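You operate a simulated robot arm through the tools that you are given. There is no shell and no other tool.

The job below is to be done with a simulated two-armed robot. You get a single attempt, and the scene is never put back.

Task
Open the top wide drawer, fetch the white cloth from the inside of the top wide drawer and set it on the bench by the meter and shut the drawer again. Then open the second slim drawer from the top, take the yellow tape on the island top left of the sink and put it away in the inside from the top of the second slim drawer and shut the drawer again. Then take the bottle on the second left store shelf from the bottom and put it away on the right end of the back counter. Then put the green brush on the third left store shelf from the bottom away on the counter under the pegboard. Then put the yellow cloth from the second left store shelf from the bottom on the island top before the rack. Keep to this order. Set down upright: bottle.

Only the result counts: the job must be done as asked and must still hold three seconds after the hand-in. Knocking over, shifting, dropping, spilling or breaking anything else fails it. Flat cloth is picked up by pressing the open fingertips on it (5 to 10 N) and closing them slowly along it; thin cloth reads only 2 to 8 mm in the jaws.

Robot
Two 7-joint arms with two-finger parallel grippers on one trunk, on a base that drives. Base frame: it is fixed to the floor where the robot stands at the start and does not move with it; the origin is under the middle of the robot, x ahead of it, y to its left, z up. Lengths are in mm, angles in rad, forces in N, time in s.
The left shoulder is at the start at [50, 165, 1030], the right one opposite. With the tool pointing down near the work surface each hand reaches from about 240 to 700 mm from the robot's upright axis, wherever it stands, measured 20 degrees to its own side. Places, roughly: bench by the meter [-4200, -2200, 900]; bottle [250, 2750, 500]; counter under the pegboard [-700, -3100, 900]; green brush (8x4x12 cm) [200, 3000, 900]; inside of the second slim drawer [-2300, 500, 500]; island top before the rack (84x16 cm) [-2520, 580, 900]; right end of the back counter [-1700, -3900, 900]; second slim drawer [-2400, 600, 600]; top wide drawer [-1300, 1400, 800]; white cloth (7x10x3 cm) [-1300, 1300, 700]; yellow cloth (7x10x3 cm) [500, 2300, 500]; yellow tape (8x8x3 cm) [-1400, 1300, 900]. Payload 3.91 kg a hand.
The TCP of each hand is the grasp point between the finger pads, 30 mm short of the fingertips. In the tool frame z runs along the fingers and y along their closing line. The gripper opens to 110 mm. The fingers are 20 mm wide and 10 mm thick; the gripper's body (48 by 112 mm) begins 55 mm behind the TCP.
Orientation is that of the tool frame in the base frame, as a unit quaternion [x, y, z, w]. With the fingers straight down and closing along the base's y, the tool's x points along the base's -x, its y along +y and its z along -z.

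Tools
- The arms move only by the tool move_arm. It takes "left_motion", "right_motion" or both (then of equal length, played together; a hand with none holds still); each is a list of rows, each an object of numbers (a shift or turn left out is 0, a gripper value left out holds the last): "rx", "ry", "rz": the turn, a rotation vector about the tool's x, y, z in units of 8 degrees (1.0 is 8 degrees); "x", "y", "z": the shift along the tool's x, y, z in units of 40 mm (1.0 is 40 mm); "jaw": the gripper command, from -1 (fully open) to 1 (shut), values between in proportion. In form: [{"rx": .., "ry": .., "rz": .., "x": .., "y": .., "z": .., "jaw": ..}, ...]. A call has 1 to 20 rows; each row shifts and turns the commanded pose from where the row before left it, along the tool's axes as they then stand. A call with a number of a shift or a turn outside -1 to 1 is refused whole. Each row takes 0.2 s and may step no farther than 50 mm and 0.15 rad from the row before; otherwise, or with a gripper value out of range, the whole call is refused. Where a pose cannot be reached the arm comes as near as it can. A force on the tool above 40 N (or 10 N above the force at the start of the call, whichever is more), or a blocked arm, ends the call early, and 0.2 s more pass. Each finger travels about 45 mm/s and halts on what it meets, pressing with about 44 N; the grip force reading is that of the motor and also rises with nothing between the fingers. The clock runs only during rows and for 0.2 s after the last one: add rows that do not move to give the fingers time. The reply holds the time, the measured pose of the TCP, the force on the tool along the base axes, the opening and the grip force, in the units named above and with some noise, with the torque about the TCP (base axes, N m) and any sound that the robot's microphone picked up.
- Cameras (640 x 400 px; columns grow to the right, rows downward): "scene" is now at [119.8, -1.1, 1203.8]; the picture's right is [0.00, -1.00, 0.00], its down [-0.53, -0.00, -0.85] and it looks along [0.85, 0.00, -0.53] (base axes); focal length 281 px, centre (320, 200). "left" rides on the left gripper at [72, -17, -103] in its tool frame; the picture's right is [0.23, 0.97, 0.00], its down [-0.76, 0.18, -0.62] and it looks along [-0.61, 0.14, 0.78] (tool axes); focal length 222 px, centre (320, 200). "right" rides on the right gripper at [72, 17, -103] in its tool frame; the picture's right is [-0.23, 0.97, 0.00], its down [-0.76, -0.18, -0.62] and it looks along [-0.61, -0.14, 0.78] (tool axes); focal length 222 px, centre (320, 200). There is no depth. A picture from a camera that has moved, and an enlarged one, comes with that camera's place and axes in the base frame and with its lens.
- grab_frame(camera): a new picture of that camera. The clock stands still meanwhile.
- slide_trunk(by): slides the trunk up (or, below 0, down) by that many mm; the arms and the scene camera ride with it, the base frame stays. It gives what a move gives, with no picture.
- drive_base(legs): drives the robot by 1 to 6 legs, each [ahead, left, turn to the left] in mm, mm and rad, along the robot's own axes; the way and the turn of a leg run together, so that a leg with both is an arc; at most 1500 mm and 3.142 rad a leg. The arms and the cameras ride along, it lands a little off, and it stops where it bumps. It gives what a move gives.
- aim_head(pan, tilt): turns the head with the scene camera to pan (to the left, within 1.396 rad either way) and tilt (down, from -0.506 to 1.204), counted from straight ahead of the robot. It gives what a move gives.
- enlarge(camera, box): a new picture of the part [left, top, right, bottom] of that camera's present view, enlarged. The clock stands still meanwhile.
- close_job(): hands the job in; it is judged then, once.

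Nothing tells you exact positions but the pictures and the camera data. Unless the task says otherwise, let go and move clear before handing in.

The tools are called as name(argument=value, ...) on one line, values as JSON. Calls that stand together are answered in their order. move_arm: Moves the arms, as the interface text tells. Its arguments: {"type":"object","properties":{"left_motion":{"type":"array"},"right_motion":{"type":"array"}},"required":[]} The other tools are called the same way: slide_trunk (by) slides the trunk up or down; drive_base (legs) drives the base; aim_head (pan, tilt) turns the head that bears the scene camera; grab_frame (camera) takes a picture; enlarge (camera, box) takes an enlarged picture of a part of a camera's view; close_job () hands the job in.

At the start:

```text
clock: 0.0
left_tcp_pos: [533.0, 233.2, 1033.7]
left_tcp_rot: [-0.001, 1.0, -0.001, 0.001]
left_ft_force: [0.1, 0.1, -0.2]
left_moment: [-0.01, 0.02, 0.01]
left_grip_width: 110.1
left_finger_force: 0.1
right_tcp_pos: [515.0, -187.5, 1042.9]
right_tcp_rot: [0.0, 1.0, 0.0, 0.0]
right_ft_force: [-0.6, -0.3, -0.5]
right_moment: [-0.02, 0.01, 0.02]
right_grip_width: 109.9
right_finger_force: 0.0
trunk travel left (down, up): [-250.0, 253.0]
robot x, y, heading: [-0.9, -2.9, 0.001]
head pan, tilt: [0.002, 0.553]
```

scene: 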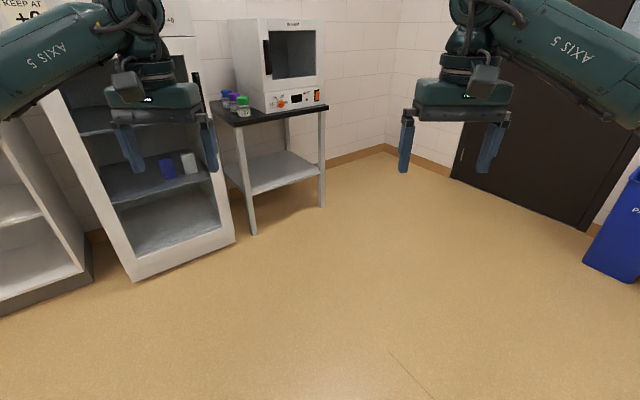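
right: 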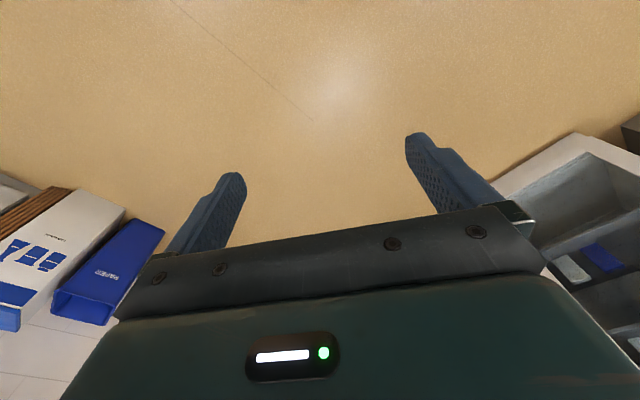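
left: 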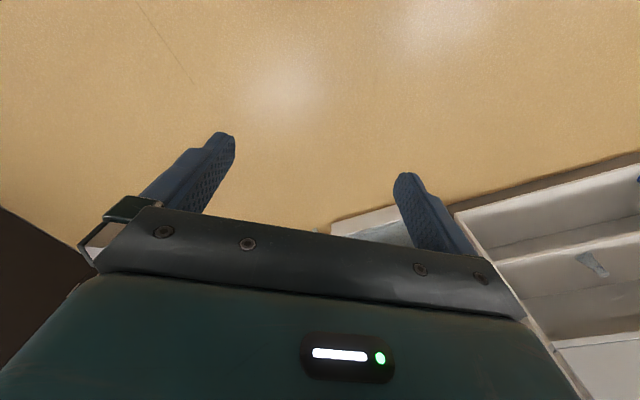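

I see a lab room: shelves and a glass cabinet at the left front, and a door at the right. The island should be behind and to my left, so I'll look around with the head first.

aim_head(pan=1.39, tilt=0.3)

grab_frame(camera="scene")

aim_head(pan=-1.39, tilt=0.3)

grab_frame(camera="scene")

```text
clock: 1.5
left_tcp_pos: [533.3, 233.0, 1032.8]
left_tcp_rot: [0.0, 1.0, 0.0, 0.0]
left_ft_force: [-0.7, 0.5, 0.3]
left_moment: [0.0, -0.01, 0.0]
left_grip_width: 110.2
left_finger_force: 0.1
right_tcp_pos: [514.2, -187.6, 1042.0]
right_tcp_rot: [0.0, 1.0, 0.0, 0.0]
right_ft_force: [-0.3, -0.2, -0.4]
right_moment: [-0.02, 0.0, 0.02]
right_grip_width: 110.1
right_finger_force: 0.0
trunk travel left (down, up): [-250.0, 253.0]
robot x, y, heading: [3.6, -0.9, -0.003]
head pan, tilt: [1.389, 0.3]
```

```text
taken
camera scene: at [47.0, 90.5, 1227.2], right [0.98, -0.18, 0.0], down [-0.05, -0.29, -0.96], along [0.17, 0.94, -0.3], focal length 281 px, centre (320, 200)
```

scene: 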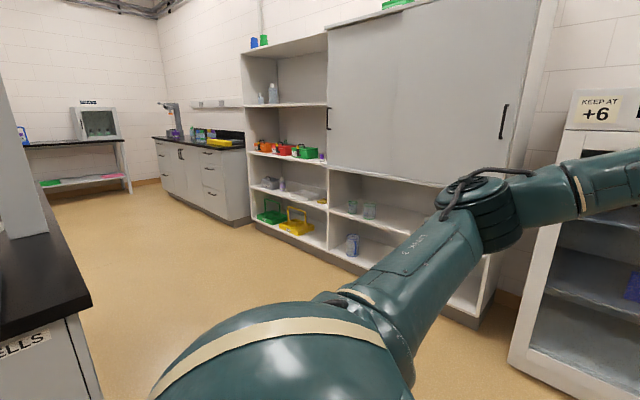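

```text
clock: 4.0
left_tcp_pos: [533.0, 233.5, 1032.8]
left_tcp_rot: [-0.001, 1.0, 0.0, 0.001]
left_ft_force: [0.6, 0.4, 0.0]
left_moment: [-0.01, -0.01, 0.03]
left_grip_width: 109.8
left_finger_force: 0.1
right_tcp_pos: [512.7, -187.4, 1043.0]
right_tcp_rot: [0.0, 1.0, -0.001, 0.0]
right_ft_force: [-0.6, 0.1, -0.8]
right_moment: [-0.01, -0.02, -0.01]
right_grip_width: 110.0
right_finger_force: 0.0
trunk travel left (down, up): [-250.0, 253.0]
robot x, y, heading: [-1.4, 3.6, 0.001]
head pan, tilt: [-1.389, 0.3]
```

```text
taken
camera scene: at [47.0, -93.1, 1227.2], right [-0.98, -0.18, 0.0], down [-0.05, 0.29, -0.96], along [0.17, -0.94, -0.3], focal length 281 px, centre (320, 200)
```

scene: 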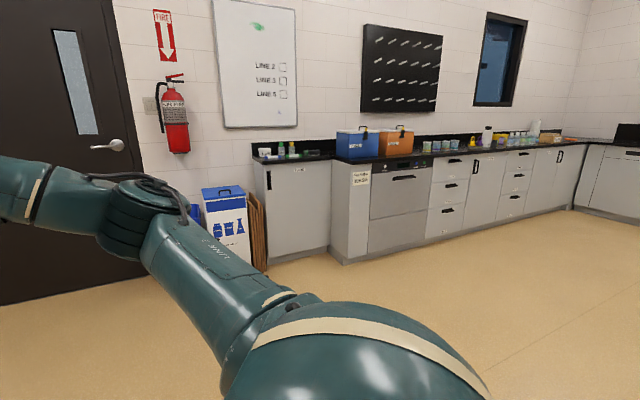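

The island's near corner is close behind my left, near [-284, 591], and the store shelves are to the left, at y around 2500. I'll drive away from the island and turn round so I can see it.

drive_base(legs=[[0, -700, 0], [0, 0, 2.6]])

aim_head(pan=0, tilt=0.3)

grab_frame(camera="scene")

aim_head(pan=0.9, tilt=0.3)

grab_frame(camera="scene")

aim_head(pan=-0.7, tilt=0.3)

grab_frame(camera="scene")

```text
clock: 16.6
left_tcp_pos: [-576.7, -618.1, 1032.5]
left_tcp_rot: [0.963, -0.27, 0.0, 0.0]
left_ft_force: [0.3, 1.0, -0.1]
left_moment: [0.03, 0.02, -0.01]
left_grip_width: 110.0
left_finger_force: 0.0
right_tcp_pos: [-341.8, -268.9, 1042.6]
right_tcp_rot: [0.963, -0.271, 0.001, 0.0]
right_ft_force: [-0.6, 0.9, -0.1]
right_moment: [0.02, 0.02, 0.03]
right_grip_width: 109.9
right_finger_force: 0.1
trunk travel left (down, up): [-250.0, 253.0]
robot x, y, heading: [1.1, -692.2, 2.596]
head pan, tilt: [-1.389, 0.3]
```

```text
clock: 18.2
left_tcp_pos: [-576.7, -618.1, 1032.7]
left_tcp_rot: [0.963, -0.27, 0.0, 0.0]
left_ft_force: [-0.2, 0.5, -0.3]
left_moment: [0.02, -0.03, 0.01]
left_grip_width: 110.2
left_finger_force: 0.1
right_tcp_pos: [-342.3, -268.0, 1042.2]
right_tcp_rot: [0.963, -0.27, 0.0, 0.001]
right_ft_force: [-0.5, -0.2, 1.0]
right_moment: [0.02, 0.03, 0.01]
right_grip_width: 110.0
right_finger_force: 0.1
trunk travel left (down, up): [-250.0, 253.0]
robot x, y, heading: [2.1, -695.7, 2.592]
head pan, tilt: [0.0, 0.3]
```

```text
taken
camera scene: at [-104.2, -633.0, 1227.2], right [0.52, 0.85, 0.0], down [0.25, -0.15, -0.96], along [-0.82, 0.5, -0.3], focal length 281 px, centre (320, 200)
```

scene: 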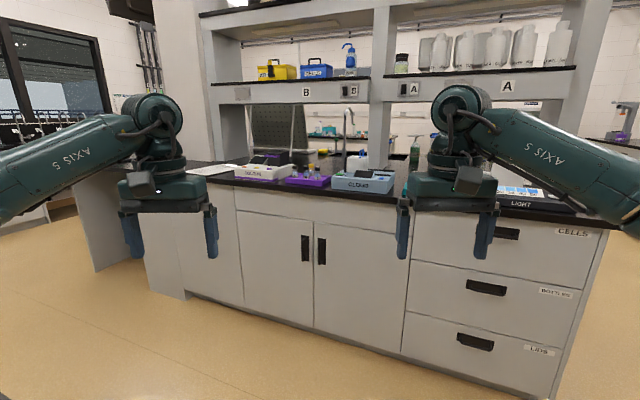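

```text
clock: 19.4
left_tcp_pos: [-577.3, -617.5, 1032.5]
left_tcp_rot: [0.963, -0.269, 0.0, 0.0]
left_ft_force: [-0.1, 1.6, -0.2]
left_moment: [0.02, 0.03, 0.01]
left_grip_width: 109.9
left_finger_force: 0.1
right_tcp_pos: [-342.1, -267.7, 1042.2]
right_tcp_rot: [0.963, -0.271, 0.0, 0.0]
right_ft_force: [0.0, 0.1, -1.1]
right_moment: [0.0, 0.0, -0.02]
right_grip_width: 109.9
right_finger_force: 0.1
trunk travel left (down, up): [-250.0, 253.0]
robot x, y, heading: [-1.7, -696.6, 2.593]
head pan, tilt: [0.901, 0.3]
```

```text
taken
camera scene: at [-112.1, -713.8, 1227.2], right [-0.35, 0.94, 0.0], down [0.28, 0.1, -0.96], along [-0.9, -0.33, -0.3], focal length 281 px, centre (320, 200)
```

scene: 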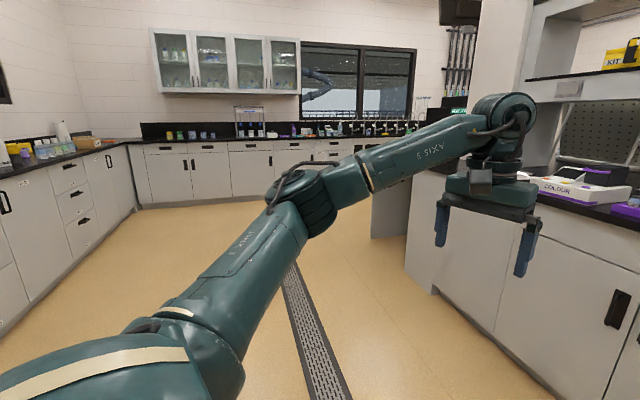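

```text
clock: 21.0
left_tcp_pos: [-576.6, -617.9, 1033.7]
left_tcp_rot: [0.963, -0.27, 0.0, 0.0]
left_ft_force: [-0.1, 1.0, 0.2]
left_moment: [0.0, 0.02, -0.01]
left_grip_width: 110.0
left_finger_force: 0.1
right_tcp_pos: [-342.1, -268.1, 1042.4]
right_tcp_rot: [0.963, -0.271, 0.002, 0.0]
right_ft_force: [0.3, -0.1, 0.5]
right_moment: [0.0, 0.0, -0.01]
right_grip_width: 109.9
right_finger_force: 0.1
trunk travel left (down, up): [-250.0, 253.0]
robot x, y, heading: [1.1, -695.5, 2.591]
head pan, tilt: [-0.7, 0.3]
```

```text
taken
camera scene: at [-54.2, -593.1, 1227.2], right [0.95, 0.32, 0.0], down [0.09, -0.28, -0.96], along [-0.3, 0.91, -0.3], focal length 281 px, centre (320, 200)
```

scene: 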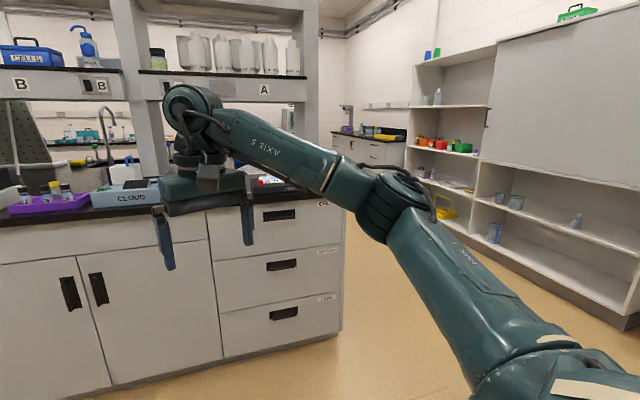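

The room is turned about 36° against my base frame: the island runs along (0.81, 0.59), and the wide and slim drawers are on its far side, which faces (-0.59, 0.81). I'll turn to face that side and drive around through the aisle between the island and the store shelves.

drive_base(legs=[[0, 0, 2.749], [0, 1330, 0], [-1100, 0, 0], [-1100, 0, 0], [-1100, 0, 0]])

aim_head(pan=-0.7, tilt=0.35)

grab_frame(camera="scene")

aim_head(pan=0.7, tilt=0.35)

grab_frame(camera="scene")

```text
clock: 55.1
left_tcp_pos: [-313.1, 2470.3, 1033.2]
left_tcp_rot: [0.462, 0.887, 0.0, -0.001]
left_ft_force: [0.2, 0.6, 0.7]
left_moment: [-0.03, 0.03, -0.01]
left_grip_width: 109.9
left_finger_force: 0.1
right_tcp_pos: [-670.1, 2247.6, 1042.1]
right_tcp_rot: [0.463, 0.886, 0.0, 0.0]
right_ft_force: [-0.3, -0.1, -0.1]
right_moment: [-0.01, -0.02, 0.0]
right_grip_width: 109.8
right_finger_force: 0.0
trunk travel left (down, up): [-250.0, 253.0]
robot x, y, heading: [-804.8, 2781.4, -0.962]
head pan, tilt: [-0.7, 0.3]
```

```text
clock: 55.7
left_tcp_pos: [-313.2, 2471.9, 1033.2]
left_tcp_rot: [0.462, 0.887, 0.0, 0.0]
left_ft_force: [0.3, -0.5, 0.9]
left_moment: [0.0, 0.07, 0.02]
left_grip_width: 110.1
left_finger_force: 0.1
right_tcp_pos: [-670.6, 2246.9, 1041.3]
right_tcp_rot: [0.462, 0.887, 0.0, -0.001]
right_ft_force: [0.1, -0.2, -0.1]
right_moment: [-0.01, 0.0, 0.0]
right_grip_width: 110.4
right_finger_force: 0.0
trunk travel left (down, up): [-250.0, 253.0]
robot x, y, heading: [-810.8, 2776.9, -0.96]
head pan, tilt: [-0.7, 0.351]
```

```text
taken
camera scene: at [-801.4, 2657.5, 1222.5], right [-1.0, 0.09, 0.0], down [0.03, 0.34, -0.94], along [-0.09, -0.94, -0.34], focal length 281 px, centre (320, 200)
```

scene: 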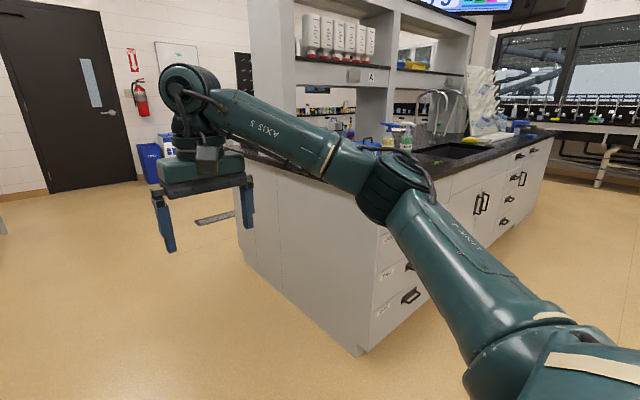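

```text
clock: 57.2
left_tcp_pos: [-313.3, 2473.2, 1032.6]
left_tcp_rot: [0.462, 0.887, -0.001, 0.0]
left_ft_force: [-0.5, 0.0, 1.2]
left_moment: [-0.02, 0.02, -0.01]
left_grip_width: 110.0
left_finger_force: 0.0
right_tcp_pos: [-669.9, 2246.3, 1041.8]
right_tcp_rot: [0.464, 0.886, 0.0, 0.0]
right_ft_force: [0.5, 0.0, -0.4]
right_moment: [-0.02, 0.0, -0.03]
right_grip_width: 110.1
right_finger_force: 0.0
trunk travel left (down, up): [-250.0, 253.0]
robot x, y, heading: [-808.5, 2771.8, -0.965]
head pan, tilt: [0.7, 0.351]
```

```text
taken
camera scene: at [-703.1, 2726.0, 1222.4], right [-0.26, -0.97, 0.0], down [-0.33, 0.09, -0.94], along [0.91, -0.24, -0.34], focal length 281 px, centre (320, 200)
```

scene: 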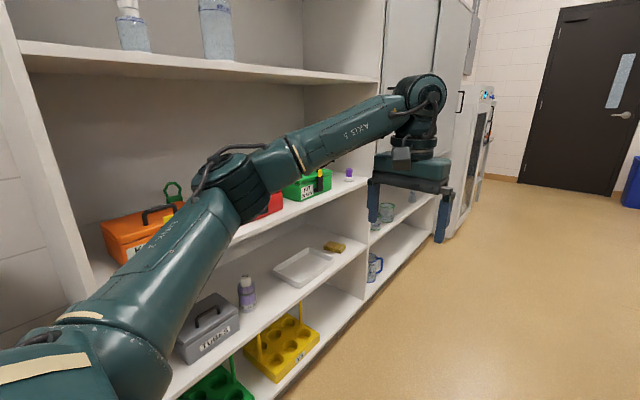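

I'm at the corner of the island's far side. Next I drive right along it, to stand in front of the wide drawer.

drive_base(legs=[[0, -1150, 0.02]])

aim_head(pan=0, tilt=0.5)

grab_frame(camera="scene")

aim_head(pan=-0.7, tilt=0.5)

grab_frame(camera="scene")

```text
clock: 67.5
left_tcp_pos: [-1229.8, 1819.8, 1033.4]
left_tcp_rot: [0.448, 0.894, -0.001, 0.0]
left_ft_force: [-0.4, -0.6, 0.3]
left_moment: [0.0, 0.02, 0.0]
left_grip_width: 110.0
left_finger_force: 0.1
right_tcp_pos: [-1578.4, 1584.3, 1042.3]
right_tcp_rot: [0.448, 0.894, -0.001, 0.0]
right_ft_force: [-0.2, 0.6, -0.2]
right_moment: [-0.01, 0.0, 0.01]
right_grip_width: 110.1
right_finger_force: 0.1
trunk travel left (down, up): [-250.0, 253.0]
robot x, y, heading: [-1736.6, 2108.6, -0.925]
head pan, tilt: [0.7, 0.351]
```

```text
clock: 68.6
left_tcp_pos: [-1230.2, 1820.7, 1032.8]
left_tcp_rot: [0.448, 0.894, 0.001, 0.0]
left_ft_force: [0.4, -1.4, 0.7]
left_moment: [0.01, -0.01, -0.01]
left_grip_width: 110.1
left_finger_force: 0.1
right_tcp_pos: [-1578.2, 1583.4, 1042.2]
right_tcp_rot: [0.449, 0.894, 0.0, 0.0]
right_ft_force: [0.6, -0.5, 0.4]
right_moment: [0.01, 0.01, -0.03]
right_grip_width: 110.1
right_finger_force: 0.2
trunk travel left (down, up): [-250.0, 253.0]
robot x, y, heading: [-1735.2, 2109.4, -0.932]
head pan, tilt: [0.0, 0.499]
```

```text
taken
camera scene: at [-1663.3, 2009.8, 1208.8], right [-0.8, -0.6, 0.0], down [-0.29, 0.38, -0.88], along [0.53, -0.7, -0.48], focal length 281 px, centre (320, 200)
```

scene: 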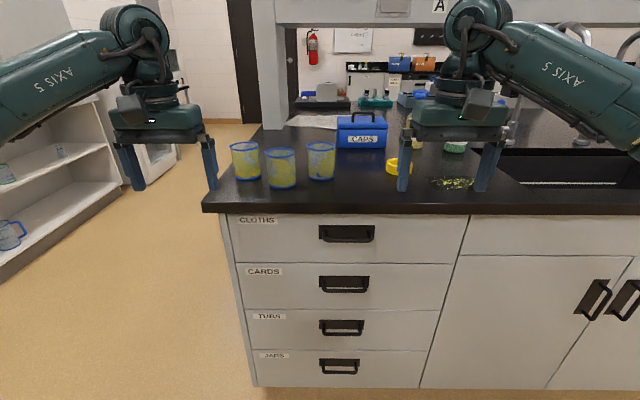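

```text
clock: 69.6
left_tcp_pos: [-1230.1, 1821.3, 1033.1]
left_tcp_rot: [0.448, 0.894, 0.001, 0.0]
left_ft_force: [-0.3, -0.6, 0.4]
left_moment: [0.02, 0.01, 0.01]
left_grip_width: 110.0
left_finger_force: 0.1
right_tcp_pos: [-1579.2, 1583.8, 1041.1]
right_tcp_rot: [0.448, 0.894, 0.0, 0.0]
right_ft_force: [-0.2, 0.6, 0.2]
right_moment: [-0.02, -0.01, 0.01]
right_grip_width: 110.1
right_finger_force: 0.0
trunk travel left (down, up): [-250.0, 253.0]
robot x, y, heading: [-1735.1, 2106.8, -0.933]
head pan, tilt: [-0.7, 0.499]
```

```text
taken
camera scene: at [-1723.0, 1991.8, 1208.8], right [-1.0, 0.06, 0.0], down [0.03, 0.48, -0.88], along [-0.05, -0.88, -0.48], focal length 281 px, centre (320, 200)
```

scene: 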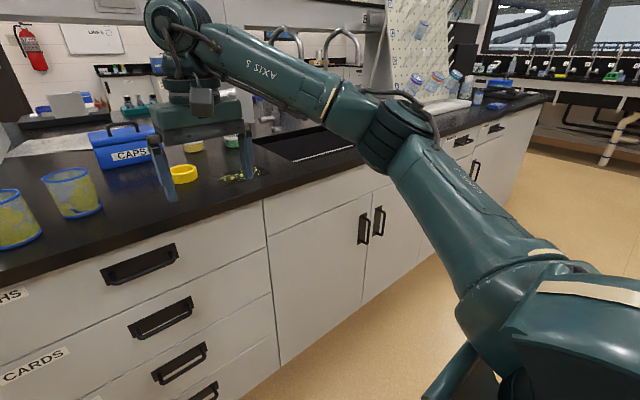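

The CLOTHS drawer is the top wide drawer. The yellow tape (ring) lies on the top left of the sink, and the slim drawers are farther right. I'll look closer at the handle and the tops.

aim_head(pan=0, tilt=0.6)

enlarge(camera="scene", box=[220, 140, 480, 300])

grab_frame(camera="right")

grab_frame(camera="left")

```text
clock: 70.7
left_tcp_pos: [-1229.9, 1820.2, 1032.4]
left_tcp_rot: [0.448, 0.894, 0.0, 0.0]
left_ft_force: [0.3, -0.2, -0.6]
left_moment: [0.01, -0.01, 0.02]
left_grip_width: 109.7
left_finger_force: 0.0
right_tcp_pos: [-1578.0, 1583.3, 1041.7]
right_tcp_rot: [0.449, 0.894, 0.0, 0.0]
right_ft_force: [-0.6, -0.2, 0.1]
right_moment: [-0.01, -0.03, -0.02]
right_grip_width: 110.0
right_finger_force: 0.0
trunk travel left (down, up): [-250.0, 253.0]
robot x, y, heading: [-1738.3, 2106.8, -0.934]
head pan, tilt: [0.0, 0.6]
```

```text
2.46 times, centred on (350, 220) of scene
camera zoom: at [-1664.9, 2011.8, 1199.7], right [-0.8, -0.6, 0.0], down [-0.34, 0.45, -0.83], along [0.49, -0.66, -0.56], focal length 692 px, centre (246, 151)
```

zoom: 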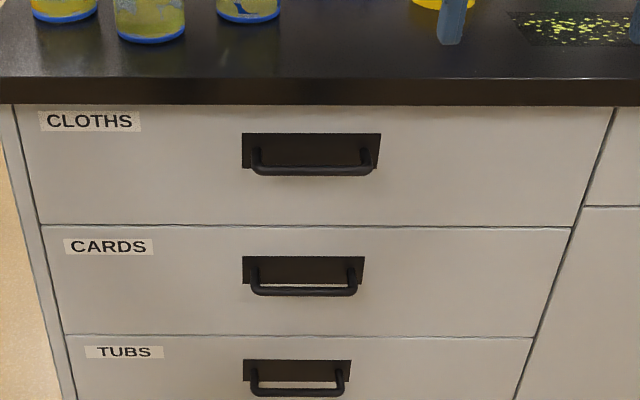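

```text
taken
camera right: at [-1608.3, 1651.7, 1145.2], right [0.92, 0.4, 0.0], down [0.31, -0.72, 0.62], along [0.25, -0.57, -0.78], focal length 222 px, centre (320, 200)
```

right: 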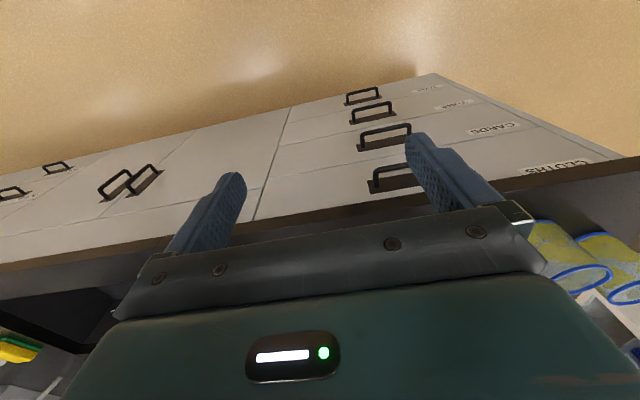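

```text
taken
camera left: at [-1288.1, 1869.7, 1135.9], right [0.64, 0.77, 0.0], down [0.6, -0.5, 0.62], along [0.48, -0.4, -0.78], focal length 222 px, centre (320, 200)
```

left: 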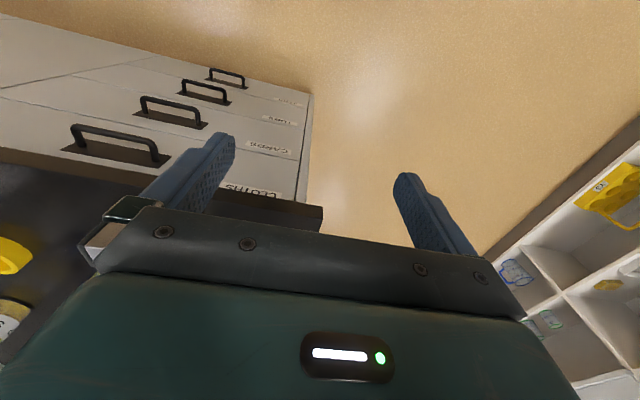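

The handle is a horizontal bar centred near [-1386, 1520, 794], about 680 mm ahead of me and 66 mm to the right. I'll turn the right hand to point forward with its jaws closing vertically, and tuck the left hand back a little.

move_arm(right_motion=[{"rx": -0.577, "ry": -0.577, "rz": 0.577}, {"rx": -0.577, "ry": -0.577, "rz": 0.577}, {"rx": -0.577, "ry": -0.577, "rz": 0.577}, {"rx": -0.577, "ry": -0.577, "rz": 0.577}, {"rx": -0.577, "ry": -0.577, "rz": 0.577}, {"rx": -0.577, "ry": -0.577, "rz": 0.577}, {"rx": -0.577, "ry": -0.577, "rz": 0.577}, {"rx": -0.577, "ry": -0.577, "rz": 0.577}, {"rx": -0.577, "ry": -0.577, "rz": 0.577}, {"rx": -0.577, "ry": -0.577, "rz": 0.577}, {"rx": -0.577, "ry": -0.577, "rz": 0.577}, {"rx": -0.577, "ry": -0.577, "rz": 0.577}, {"rx": -0.577, "ry": -0.577, "rz": 0.577}, {"rx": -0.577, "ry": -0.577, "rz": 0.577}, {"rx": -0.577, "ry": -0.577, "rz": 0.577}])

grab_frame(camera="right")

grab_frame(camera="scene")

```text
clock: 73.9
left_tcp_pos: [-1230.1, 1819.4, 1032.7]
left_tcp_rot: [0.447, 0.894, 0.0, 0.0]
left_ft_force: [1.4, 0.7, 0.1]
left_moment: [0.0, -0.03, 0.02]
left_grip_width: 110.0
left_finger_force: 0.0
right_tcp_pos: [-1615.3, 1570.4, 1064.1]
right_tcp_rot: [0.675, 0.274, 0.221, 0.648]
right_ft_force: [0.2, -0.1, 0.4]
right_moment: [-0.03, -0.01, 0.0]
right_grip_width: 110.0
right_finger_force: 0.0
right hand out of reach, approached as far as the arm can: row 14, 15
trunk travel left (down, up): [-250.0, 253.0]
robot x, y, heading: [-1737.2, 2106.7, -0.924]
head pan, tilt: [0.0, 0.6]
```

```text
taken
camera right: at [-1626.8, 1695.6, 1083.9], right [-0.09, -0.16, 0.98], down [-1.0, -0.03, -0.09], along [0.04, -0.99, -0.16], focal length 222 px, centre (320, 200)
```

right: 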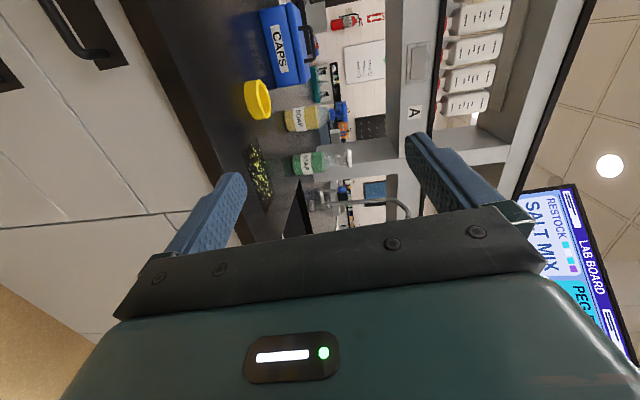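

```text
taken
camera scene: at [-1664.4, 2012.1, 1199.7], right [-0.8, -0.6, 0.0], down [-0.34, 0.45, -0.82], along [0.49, -0.66, -0.57], focal length 281 px, centre (320, 200)
```

scene: 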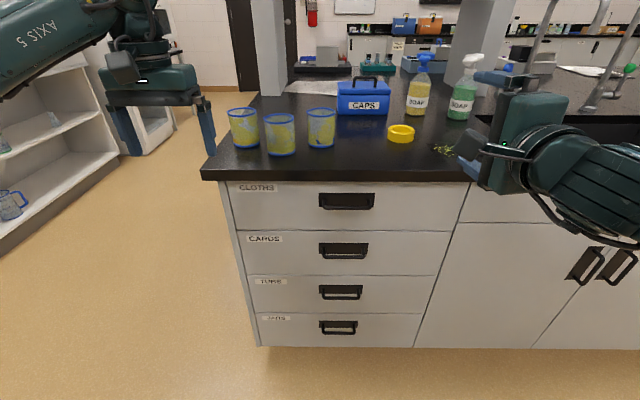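

The right hand is nearly horizontal, near the arm's limit up here. I'll lower it in front of the drawer handle, where it should reach better.

move_arm(right_motion=[{"x": 0.43, "y": -0.886}, {"x": 0.43, "y": -0.886}, {"x": 0.43, "y": -0.886}, {"x": 0.43, "y": -0.886}, {"x": 0.43, "y": -0.886}, {"x": 0.43, "y": -0.886}, {"x": 0.43, "y": -0.886}, {}])

grab_frame(camera="right")

grab_frame(camera="scene")

```text
clock: 75.7
left_tcp_pos: [-1229.3, 1819.6, 1032.3]
left_tcp_rot: [0.448, 0.894, 0.0, 0.0]
left_ft_force: [-0.5, 0.1, -0.6]
left_moment: [-0.02, -0.02, 0.03]
left_grip_width: 109.8
left_finger_force: 0.1
right_tcp_pos: [-1615.5, 1569.7, 1064.4]
right_tcp_rot: [0.676, 0.275, 0.221, 0.647]
right_ft_force: [0.9, -0.2, 0.4]
right_moment: [0.0, -0.03, -0.02]
right_grip_width: 109.8
right_finger_force: 0.1
right hand out of reach, approached as far as the arm can: row 1, 2, 3, 4, 5, 6, 7
trunk travel left (down, up): [-250.0, 253.0]
robot x, y, heading: [-1738.8, 2103.8, -0.929]
head pan, tilt: [0.0, 0.6]
```

```text
taken
camera right: at [-1627.0, 1695.3, 1083.8], right [-0.09, -0.16, 0.98], down [-1.0, -0.03, -0.09], along [0.04, -0.99, -0.16], focal length 222 px, centre (320, 200)
```

right: 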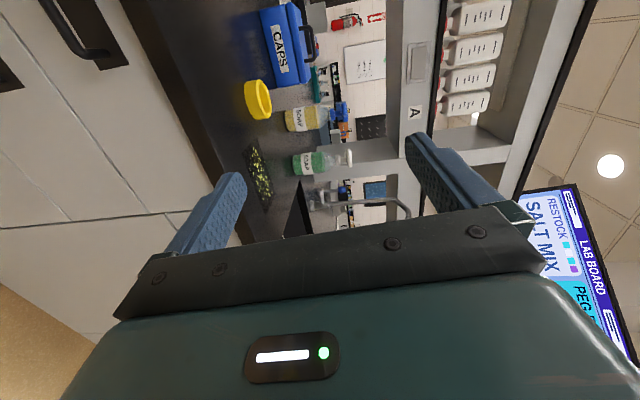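

```text
taken
camera scene: at [-1664.9, 2011.8, 1199.7], right [-0.8, -0.6, 0.0], down [-0.34, 0.45, -0.83], along [0.49, -0.66, -0.56], focal length 281 px, centre (320, 200)
```

scene: 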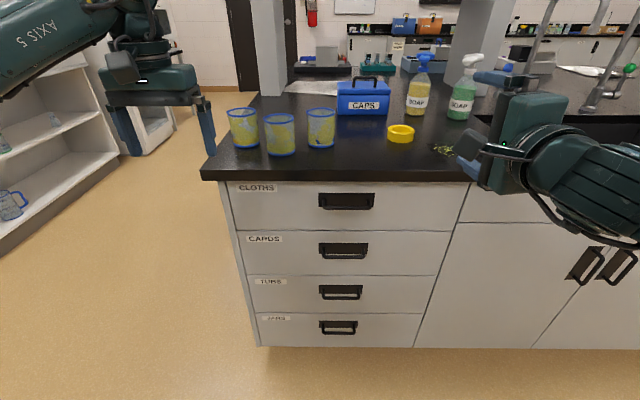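

The arm hit a joint limit in that roll direction. I'll undo the turn and use the opposite roll.

move_arm(right_motion=[{"rx": 0.577, "ry": 0.577, "rz": -0.577}, {"rx": 0.577, "ry": 0.577, "rz": -0.577}, {"rx": 0.577, "ry": 0.577, "rz": -0.577}, {"rx": 0.577, "ry": 0.577, "rz": -0.577}])

```text
clock: 76.7
left_tcp_pos: [-1229.6, 1820.0, 1032.8]
left_tcp_rot: [0.448, 0.894, 0.0, 0.0]
left_ft_force: [-0.3, 0.1, 0.1]
left_moment: [-0.03, 0.04, 0.02]
left_grip_width: 109.9
left_finger_force: 0.0
right_tcp_pos: [-1614.1, 1570.3, 1065.0]
right_tcp_rot: [0.674, 0.51, 0.173, 0.505]
right_ft_force: [-0.2, -0.2, 0.0]
right_moment: [0.01, 0.01, 0.02]
right_grip_width: 110.0
right_finger_force: 0.2
trunk travel left (down, up): [-250.0, 253.0]
robot x, y, heading: [-1735.5, 2104.9, -0.932]
head pan, tilt: [0.0, 0.6]
```

The commanded pose follows the measured one, so there is no hidden offset. Now I roll to the opposite side, with the camera on the right and the jaws still closing vertically.

move_arm(right_motion=[{"rx": 0.197, "ry": -0.19, "rz": -0.948}, {"rx": 0.197, "ry": -0.19, "rz": -0.948}, {"rx": 0.197, "ry": -0.19, "rz": -0.948}, {"rx": 0.197, "ry": -0.19, "rz": -0.948}, {"rx": 0.197, "ry": -0.19, "rz": -0.948}, {"rx": 0.197, "ry": -0.19, "rz": -0.948}, {"rx": 0.197, "ry": -0.19, "rz": -0.948}, {"rx": 0.197, "ry": -0.19, "rz": -0.948}, {"rx": 0.197, "ry": -0.19, "rz": -0.948}, {"rx": 0.197, "ry": -0.19, "rz": -0.948}, {"rx": 0.197, "ry": -0.19, "rz": -0.948}, {"rx": 0.197, "ry": -0.19, "rz": -0.948}, {"rx": 0.197, "ry": -0.19, "rz": -0.948}, {"rx": 0.197, "ry": -0.19, "rz": -0.948}, {"rx": 0.197, "ry": -0.19, "rz": -0.948}, {"rx": 0.197, "ry": -0.19, "rz": -0.948}, {"rx": 0.197, "ry": -0.19, "rz": -0.948}, {"rx": 0.197, "ry": -0.19, "rz": -0.948}, {"rx": 0.197, "ry": -0.19, "rz": -0.948}, {"rx": 0.197, "ry": -0.19, "rz": -0.948}])

grab_frame(camera="scene")

```text
clock: 80.9
left_tcp_pos: [-1230.1, 1821.3, 1033.5]
left_tcp_rot: [0.448, 0.894, -0.001, 0.001]
left_ft_force: [-0.5, 0.0, 0.3]
left_moment: [-0.01, -0.01, 0.02]
left_grip_width: 110.1
left_finger_force: 0.0
right_tcp_pos: [-1645.3, 1563.6, 1099.3]
right_tcp_rot: [-0.211, 0.677, -0.669, 0.225]
right_ft_force: [-0.3, -0.9, 0.8]
right_moment: [0.0, -0.01, 0.03]
right_grip_width: 110.2
right_finger_force: 0.1
right hand out of reach, approached as far as the arm can: row 18, 19, 20
trunk travel left (down, up): [-250.0, 253.0]
robot x, y, heading: [-1737.5, 2107.8, -0.931]
head pan, tilt: [0.0, 0.6]
```

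```text
taken
camera scene: at [-1665.6, 2012.7, 1199.9], right [-0.8, -0.6, 0.0], down [-0.34, 0.45, -0.83], along [0.49, -0.66, -0.56], focal length 281 px, centre (320, 200)
```

scene: 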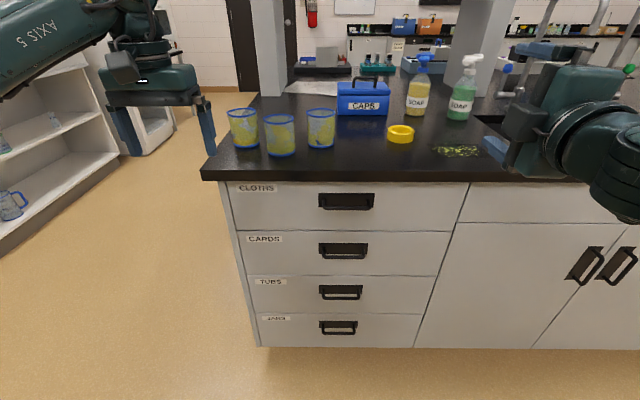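

The orientation is now right: fingers forward, jaws vertical. I lower and shift the hand toward the handle in steps.

move_arm(right_motion=[{"x": -0.2, "y": 0.9}, {"x": -0.2, "y": 0.9}, {"x": -0.4, "y": 0.85}, {"x": -0.4, "y": 0.85}, {"x": -0.5, "y": 0.8}, {"x": -0.5, "y": 0.8}, {"x": -0.5, "y": 0.8}, {"x": -0.5, "y": 0.8}, {"x": -0.6, "y": 0.5}, {"x": -0.6, "y": 0.3}])

grab_frame(camera="scene")

grab_frame(camera="right")

```text
clock: 83.1
left_tcp_pos: [-1230.8, 1819.5, 1032.9]
left_tcp_rot: [0.448, 0.894, 0.0, -0.001]
left_ft_force: [-0.1, 0.7, 0.3]
left_moment: [0.02, -0.01, 0.04]
left_grip_width: 109.7
left_finger_force: 0.0
right_tcp_pos: [-1582.6, 1618.7, 1071.0]
right_tcp_rot: [0.218, -0.671, 0.672, -0.224]
right_ft_force: [0.0, -0.2, 0.1]
right_moment: [0.01, 0.02, -0.04]
right_grip_width: 109.9
right_finger_force: 0.0
right hand out of reach, approached as far as the arm can: row 1, 2, 3, 4, 5, 6, 7, 8, 9
trunk travel left (down, up): [-250.0, 253.0]
robot x, y, heading: [-1737.6, 2108.1, -0.932]
head pan, tilt: [0.0, 0.6]
```

```text
taken
camera scene: at [-1664.3, 2011.9, 1199.6], right [-0.8, -0.6, 0.0], down [-0.34, 0.45, -0.82], along [0.49, -0.66, -0.57], focal length 281 px, centre (320, 200)
```

scene: 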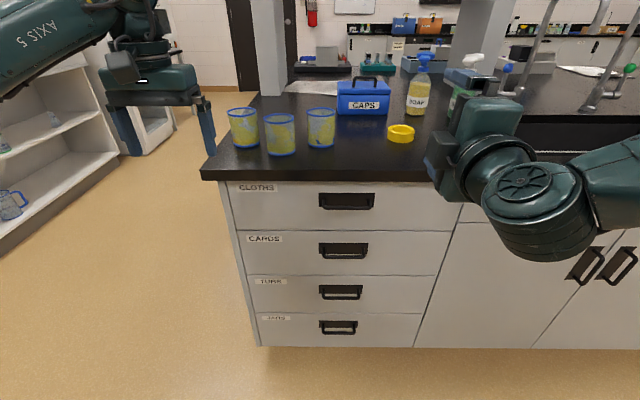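

```text
taken
camera right: at [-1701.3, 1659.7, 1052.5], right [0.19, 0.14, -0.97], down [0.24, 0.95, 0.18], along [0.95, -0.27, 0.15], focal length 222 px, centre (320, 200)
```

right: 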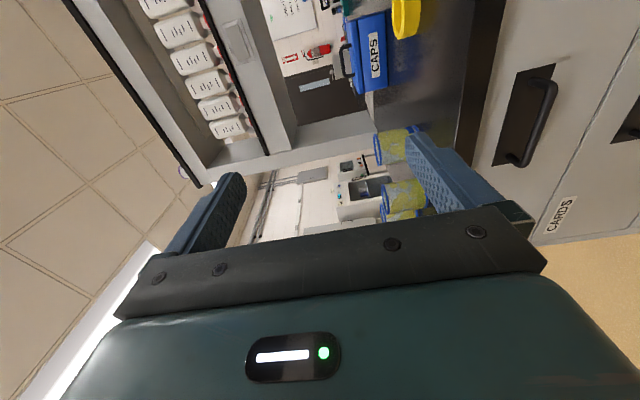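

The elbow is folded too tightly this close. I'll extend the hand forward (still above and short of the counter edge), then lower it.

move_arm(right_motion=[{"z": 0.7, "x": -0.3}, {"z": 0.7, "x": -0.3}, {"z": 0.7, "x": -0.3}, {"x": -0.3, "y": 0.5}, {"x": -0.3, "y": 0.5}, {"x": -0.3, "y": 0.5}, {"y": 0.5}, {"y": 0.5}])

```text
clock: 84.9
left_tcp_pos: [-1229.9, 1819.3, 1032.5]
left_tcp_rot: [0.447, 0.894, 0.0, 0.0]
left_ft_force: [0.4, 0.7, -0.2]
left_moment: [-0.03, 0.04, 0.0]
left_grip_width: 110.2
left_finger_force: 0.0
right_tcp_pos: [-1472.5, 1597.0, 974.9]
right_tcp_rot: [-0.217, 0.674, -0.67, 0.222]
right_ft_force: [1.0, -0.2, 0.4]
right_moment: [0.02, -0.02, -0.01]
right_grip_width: 110.1
right_finger_force: 0.0
right hand out of reach, approached as far as the arm can: row 8
trunk travel left (down, up): [-250.0, 253.0]
robot x, y, heading: [-1736.3, 2108.9, -0.928]
head pan, tilt: [0.0, 0.6]
```

The hand is now at 568 ahead and z 975, and can't go lower in this pose. I'll lower the trunk about 180 mm instead, so the hand comes down level with the handle.

slide_trunk(by=-181)

grab_frame(camera="right")

grab_frame(camera="scene")

grab_frame(camera="left")

```text
clock: 86.9
left_tcp_pos: [-1230.1, 1820.6, 852.3]
left_tcp_rot: [0.448, 0.894, 0.0, 0.0]
left_ft_force: [0.4, -0.4, 0.0]
left_moment: [-0.01, -0.01, -0.05]
left_grip_width: 109.8
left_finger_force: 0.1
right_tcp_pos: [-1471.5, 1596.5, 793.5]
right_tcp_rot: [-0.217, 0.673, -0.671, 0.222]
right_ft_force: [0.7, 0.2, 1.7]
right_moment: [-0.03, -0.02, -0.01]
right_grip_width: 110.1
right_finger_force: 0.1
trunk travel left (down, up): [-69.0, 434.0]
robot x, y, heading: [-1734.3, 2105.9, -0.927]
head pan, tilt: [0.0, 0.6]
```

```text
taken
camera right: at [-1591.3, 1638.0, 775.8], right [0.19, 0.14, -0.97], down [0.25, 0.95, 0.18], along [0.95, -0.27, 0.15], focal length 222 px, centre (320, 200)
```

right: 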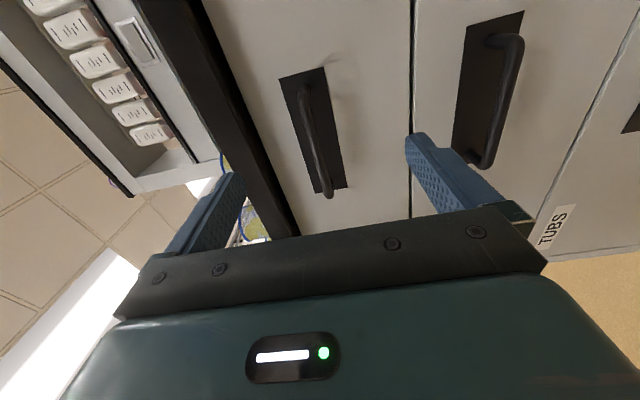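

```text
taken
camera scene: at [-1664.9, 2011.9, 1018.7], right [-0.8, -0.6, 0.0], down [-0.34, 0.45, -0.83], along [0.49, -0.66, -0.56], focal length 281 px, centre (320, 200)
```

scene: 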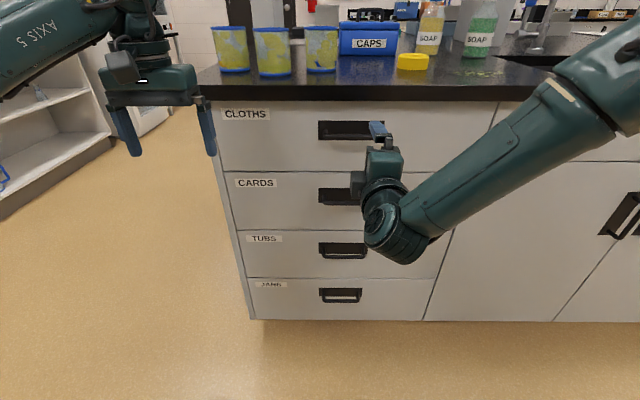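

```text
taken
camera left: at [-1288.1, 1869.7, 955.0], right [0.64, 0.77, 0.0], down [0.6, -0.5, 0.62], along [0.48, -0.4, -0.78], focal length 222 px, centre (320, 200)
```

left: 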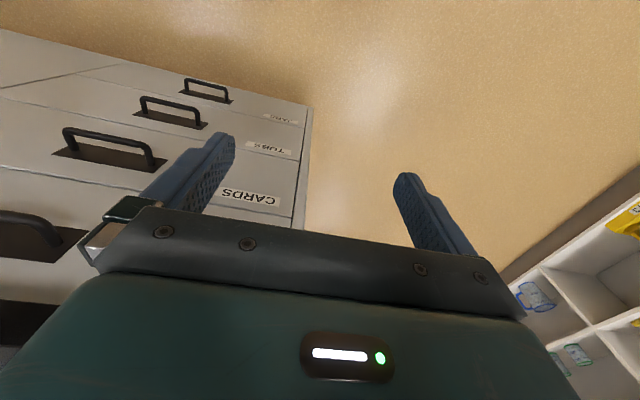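

The bar is about 7 mm above and 25 mm left of my hand's axis, roughly 110 mm ahead. I'll narrow the jaws to about 60 mm so they clear the countertop, line up, and move forward.

move_arm(right_motion=[{"x": -0.6, "y": -0.17, "jaw": -0.1}, {"jaw": -0.1}, {"jaw": -0.1}, {"z": 0.8}, {"z": 0.8}, {"z": 0.5}])

grab_frame(camera="right")

enlarge(camera="scene", box=[260, 60, 500, 210])

```text
clock: 88.3
left_tcp_pos: [-1230.4, 1821.3, 852.3]
left_tcp_rot: [0.448, 0.894, 0.0, -0.001]
left_ft_force: [0.5, 0.3, 0.3]
left_moment: [-0.02, 0.05, 0.01]
left_grip_width: 109.9
left_finger_force: 0.0
right_tcp_pos: [-1402.8, 1544.0, 799.6]
right_tcp_rot: [-0.217, 0.674, -0.67, 0.222]
right_ft_force: [0.2, 0.7, -0.3]
right_moment: [0.0, -0.01, 0.02]
right_grip_width: 60.3
right_finger_force: 0.2
trunk travel left (down, up): [-69.0, 434.0]
robot x, y, heading: [-1735.9, 2105.3, -0.931]
head pan, tilt: [0.0, 0.6]
```

```text
taken
camera right: at [-1522.9, 1584.7, 782.1], right [0.19, 0.14, -0.97], down [0.25, 0.95, 0.18], along [0.95, -0.27, 0.15], focal length 222 px, centre (320, 200)
```

right: 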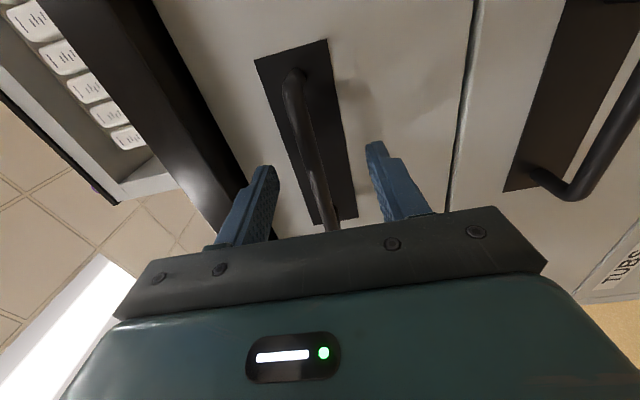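

```text
2.67 times, centred on (380, 135) of scene
camera zoom: at [-1664.9, 2011.8, 1018.7], right [-0.8, -0.6, 0.0], down [-0.34, 0.45, -0.83], along [0.49, -0.66, -0.56], focal length 750 px, centre (160, 373)
```

zoom: 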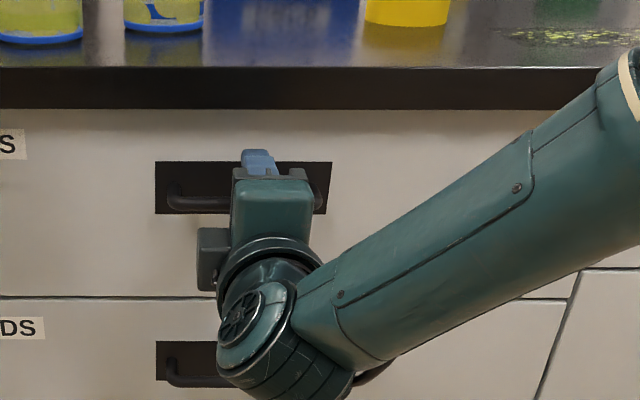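

The bar sits centred between the fingers, about 28 mm ahead of the TCP. I'll advance 20 mm more and close on it.

move_arm(right_motion=[{"z": 0.3}, {"z": 0.2}, {"jaw": 0.3}, {"jaw": 0.7}, {"jaw": 1}, {"jaw": 1}, {"jaw": 1}])

grab_frame(camera="right")

```text
clock: 89.9
left_tcp_pos: [-1229.5, 1821.9, 853.1]
left_tcp_rot: [0.447, 0.895, 0.0, 0.001]
left_ft_force: [-0.7, -0.1, 0.4]
left_moment: [-0.01, 0.0, -0.05]
left_grip_width: 109.8
left_finger_force: 0.1
right_tcp_pos: [-1392.1, 1528.7, 802.6]
right_tcp_rot: [0.217, -0.672, 0.672, -0.222]
right_ft_force: [-2.3, 4.6, 8.3]
right_moment: [-0.2, 0.38, 0.26]
right_grip_width: 11.0
right_finger_force: 45.4
trunk travel left (down, up): [-69.0, 434.0]
robot x, y, heading: [-1737.8, 2104.9, -0.929]
head pan, tilt: [0.0, 0.6]
```

```text
taken
camera right: at [-1511.1, 1568.7, 784.1], right [0.19, 0.14, -0.97], down [0.24, 0.95, 0.18], along [0.95, -0.27, 0.15], focal length 222 px, centre (320, 200)
```

right: 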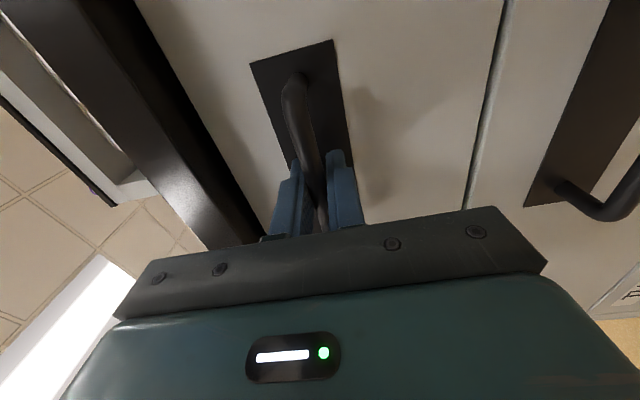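

I have the handle (11 mm in the jaws). Now I'll drive back to pull the drawer open.

drive_base(legs=[[-150, 0, 0]])

grab_frame(camera="scene")

```text
clock: 91.3
left_tcp_pos: [-1320.0, 1941.7, 852.3]
left_tcp_rot: [0.447, 0.894, -0.001, 0.0]
left_ft_force: [-0.1, -0.3, 0.8]
left_moment: [0.03, 0.04, 0.01]
left_grip_width: 109.9
left_finger_force: 0.0
right_tcp_pos: [-1480.2, 1649.2, 801.3]
right_tcp_rot: [-0.217, 0.672, -0.672, 0.223]
right_ft_force: [7.5, 6.2, 13.5]
right_moment: [-0.18, 0.32, -0.39]
right_grip_width: 10.9
right_finger_force: 45.1
trunk travel left (down, up): [-69.0, 434.0]
robot x, y, heading: [-1822.1, 2226.1, -0.925]
head pan, tilt: [0.0, 0.6]
```

```text
taken
camera scene: at [-1754.5, 2133.2, 1018.9], right [-0.8, -0.6, 0.0], down [-0.34, 0.45, -0.83], along [0.49, -0.66, -0.56], focal length 281 px, centre (320, 200)
```

scene: 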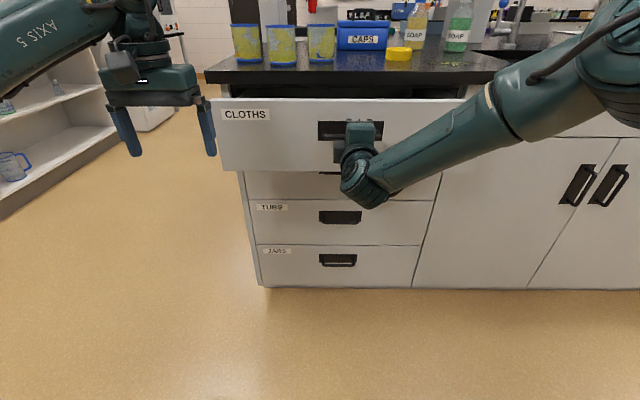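

The drawer is sliding out smoothly. I'll pull some more.

drive_base(legs=[[-170, 0, 0]])

grab_frame(camera="scene")

```text
clock: 92.7
left_tcp_pos: [-1419.5, 2075.6, 851.7]
left_tcp_rot: [0.446, 0.895, -0.001, 0.0]
left_ft_force: [0.1, -0.8, -0.3]
left_moment: [-0.03, 0.0, 0.02]
left_grip_width: 110.1
left_finger_force: 0.2
right_tcp_pos: [-1578.9, 1783.1, 802.3]
right_tcp_rot: [-0.22, 0.671, -0.671, 0.224]
right_ft_force: [10.3, 7.7, 7.8]
right_moment: [-0.15, 0.31, -0.05]
right_grip_width: 10.6
right_finger_force: 44.6
trunk travel left (down, up): [-69.0, 434.0]
robot x, y, heading: [-1926.7, 2360.2, -0.927]
head pan, tilt: [0.0, 0.6]
```

```text
taken
camera scene: at [-1854.2, 2266.9, 1018.8], right [-0.8, -0.6, 0.0], down [-0.34, 0.45, -0.83], along [0.49, -0.66, -0.56], focal length 281 px, centre (320, 200)
```

scene: 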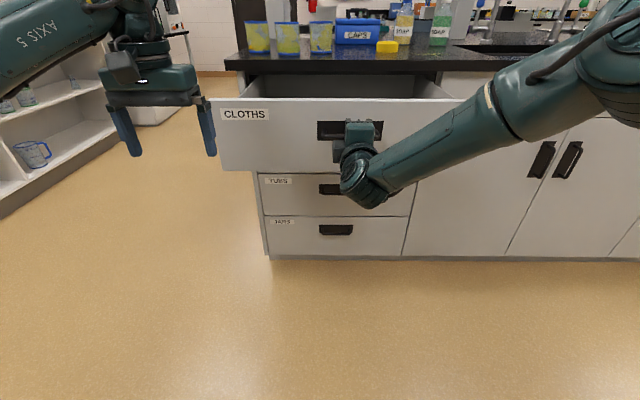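

It's open about 315 mm. I'll pull a little more so the cloth is well clear of the counter overhang.

drive_base(legs=[[-50, 0, 0]])

```text
clock: 93.7
left_tcp_pos: [-1450.5, 2115.1, 851.5]
left_tcp_rot: [0.447, 0.895, 0.0, 0.0]
left_ft_force: [0.6, 0.5, -0.4]
left_moment: [-0.02, 0.01, 0.03]
left_grip_width: 109.9
left_finger_force: 0.0
right_tcp_pos: [-1608.9, 1823.8, 802.5]
right_tcp_rot: [0.22, -0.671, 0.672, -0.225]
right_ft_force: [4.6, 4.3, 5.0]
right_moment: [-0.21, 0.29, -0.48]
right_grip_width: 10.4
right_finger_force: 44.8
trunk travel left (down, up): [-69.0, 434.0]
robot x, y, heading: [-1955.4, 2399.6, -0.933]
head pan, tilt: [0.0, 0.6]
```

It's open about 365 mm. I'll release the handle, back the hand off, raise the trunk and look into the drawer.

move_arm(right_motion=[{"jaw": 0.3}, {"jaw": -0.1}, {"jaw": -0.1}, {"z": -0.6}, {"z": -0.6}, {"z": -0.6}])

slide_trunk(by=250)

aim_head(pan=0, tilt=0.7)

grab_frame(camera="scene")

```text
clock: 95.1
left_tcp_pos: [-1449.2, 2113.8, 851.5]
left_tcp_rot: [0.447, 0.895, 0.0, 0.0]
left_ft_force: [0.3, 0.3, -0.4]
left_moment: [0.02, 0.01, 0.0]
left_grip_width: 110.1
left_finger_force: 0.0
right_tcp_pos: [-1652.1, 1881.8, 801.0]
right_tcp_rot: [-0.22, 0.671, -0.671, 0.225]
right_ft_force: [-0.4, 0.0, -0.3]
right_moment: [0.0, 0.0, 0.01]
right_grip_width: 60.5
right_finger_force: 0.0
trunk travel left (down, up): [-69.0, 434.0]
robot x, y, heading: [-1951.9, 2404.0, -0.933]
head pan, tilt: [0.0, 0.6]
```

```text
clock: 97.6
left_tcp_pos: [-1449.6, 2115.0, 1101.5]
left_tcp_rot: [0.447, 0.894, 0.0, -0.001]
left_ft_force: [-0.1, 0.6, 0.7]
left_moment: [0.02, 0.0, 0.0]
left_grip_width: 110.3
left_finger_force: 0.1
right_tcp_pos: [-1652.6, 1881.2, 1050.5]
right_tcp_rot: [0.219, -0.671, 0.671, -0.224]
right_ft_force: [0.2, -0.4, 1.2]
right_moment: [0.0, -0.01, 0.02]
right_grip_width: 60.5
right_finger_force: 0.0
trunk travel left (down, up): [-319.0, 184.0]
robot x, y, heading: [-1955.2, 2402.3, -0.93]
head pan, tilt: [0.0, 0.6]
```

```text
clock: 98.3
left_tcp_pos: [-1449.9, 2113.4, 1102.1]
left_tcp_rot: [0.447, 0.895, 0.0, -0.001]
left_ft_force: [-0.3, -0.3, -0.7]
left_moment: [-0.01, 0.02, 0.0]
left_grip_width: 109.6
left_finger_force: 0.1
right_tcp_pos: [-1651.6, 1880.8, 1051.7]
right_tcp_rot: [0.22, -0.671, 0.672, -0.224]
right_ft_force: [0.0, 0.2, -1.4]
right_moment: [-0.01, 0.03, 0.0]
right_grip_width: 60.6
right_finger_force: 0.0
trunk travel left (down, up): [-319.0, 184.0]
robot x, y, heading: [-1957.2, 2401.4, -0.929]
head pan, tilt: [0.0, 0.7]
```

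```text
taken
camera scene: at [-1886.3, 2308.5, 1260.1], right [-0.8, -0.6, 0.0], down [-0.39, 0.52, -0.77], along [0.46, -0.61, -0.64], focal length 281 px, centre (320, 200)
```

scene: 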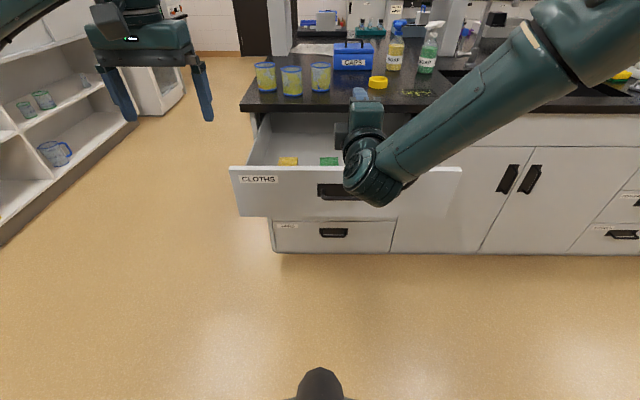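

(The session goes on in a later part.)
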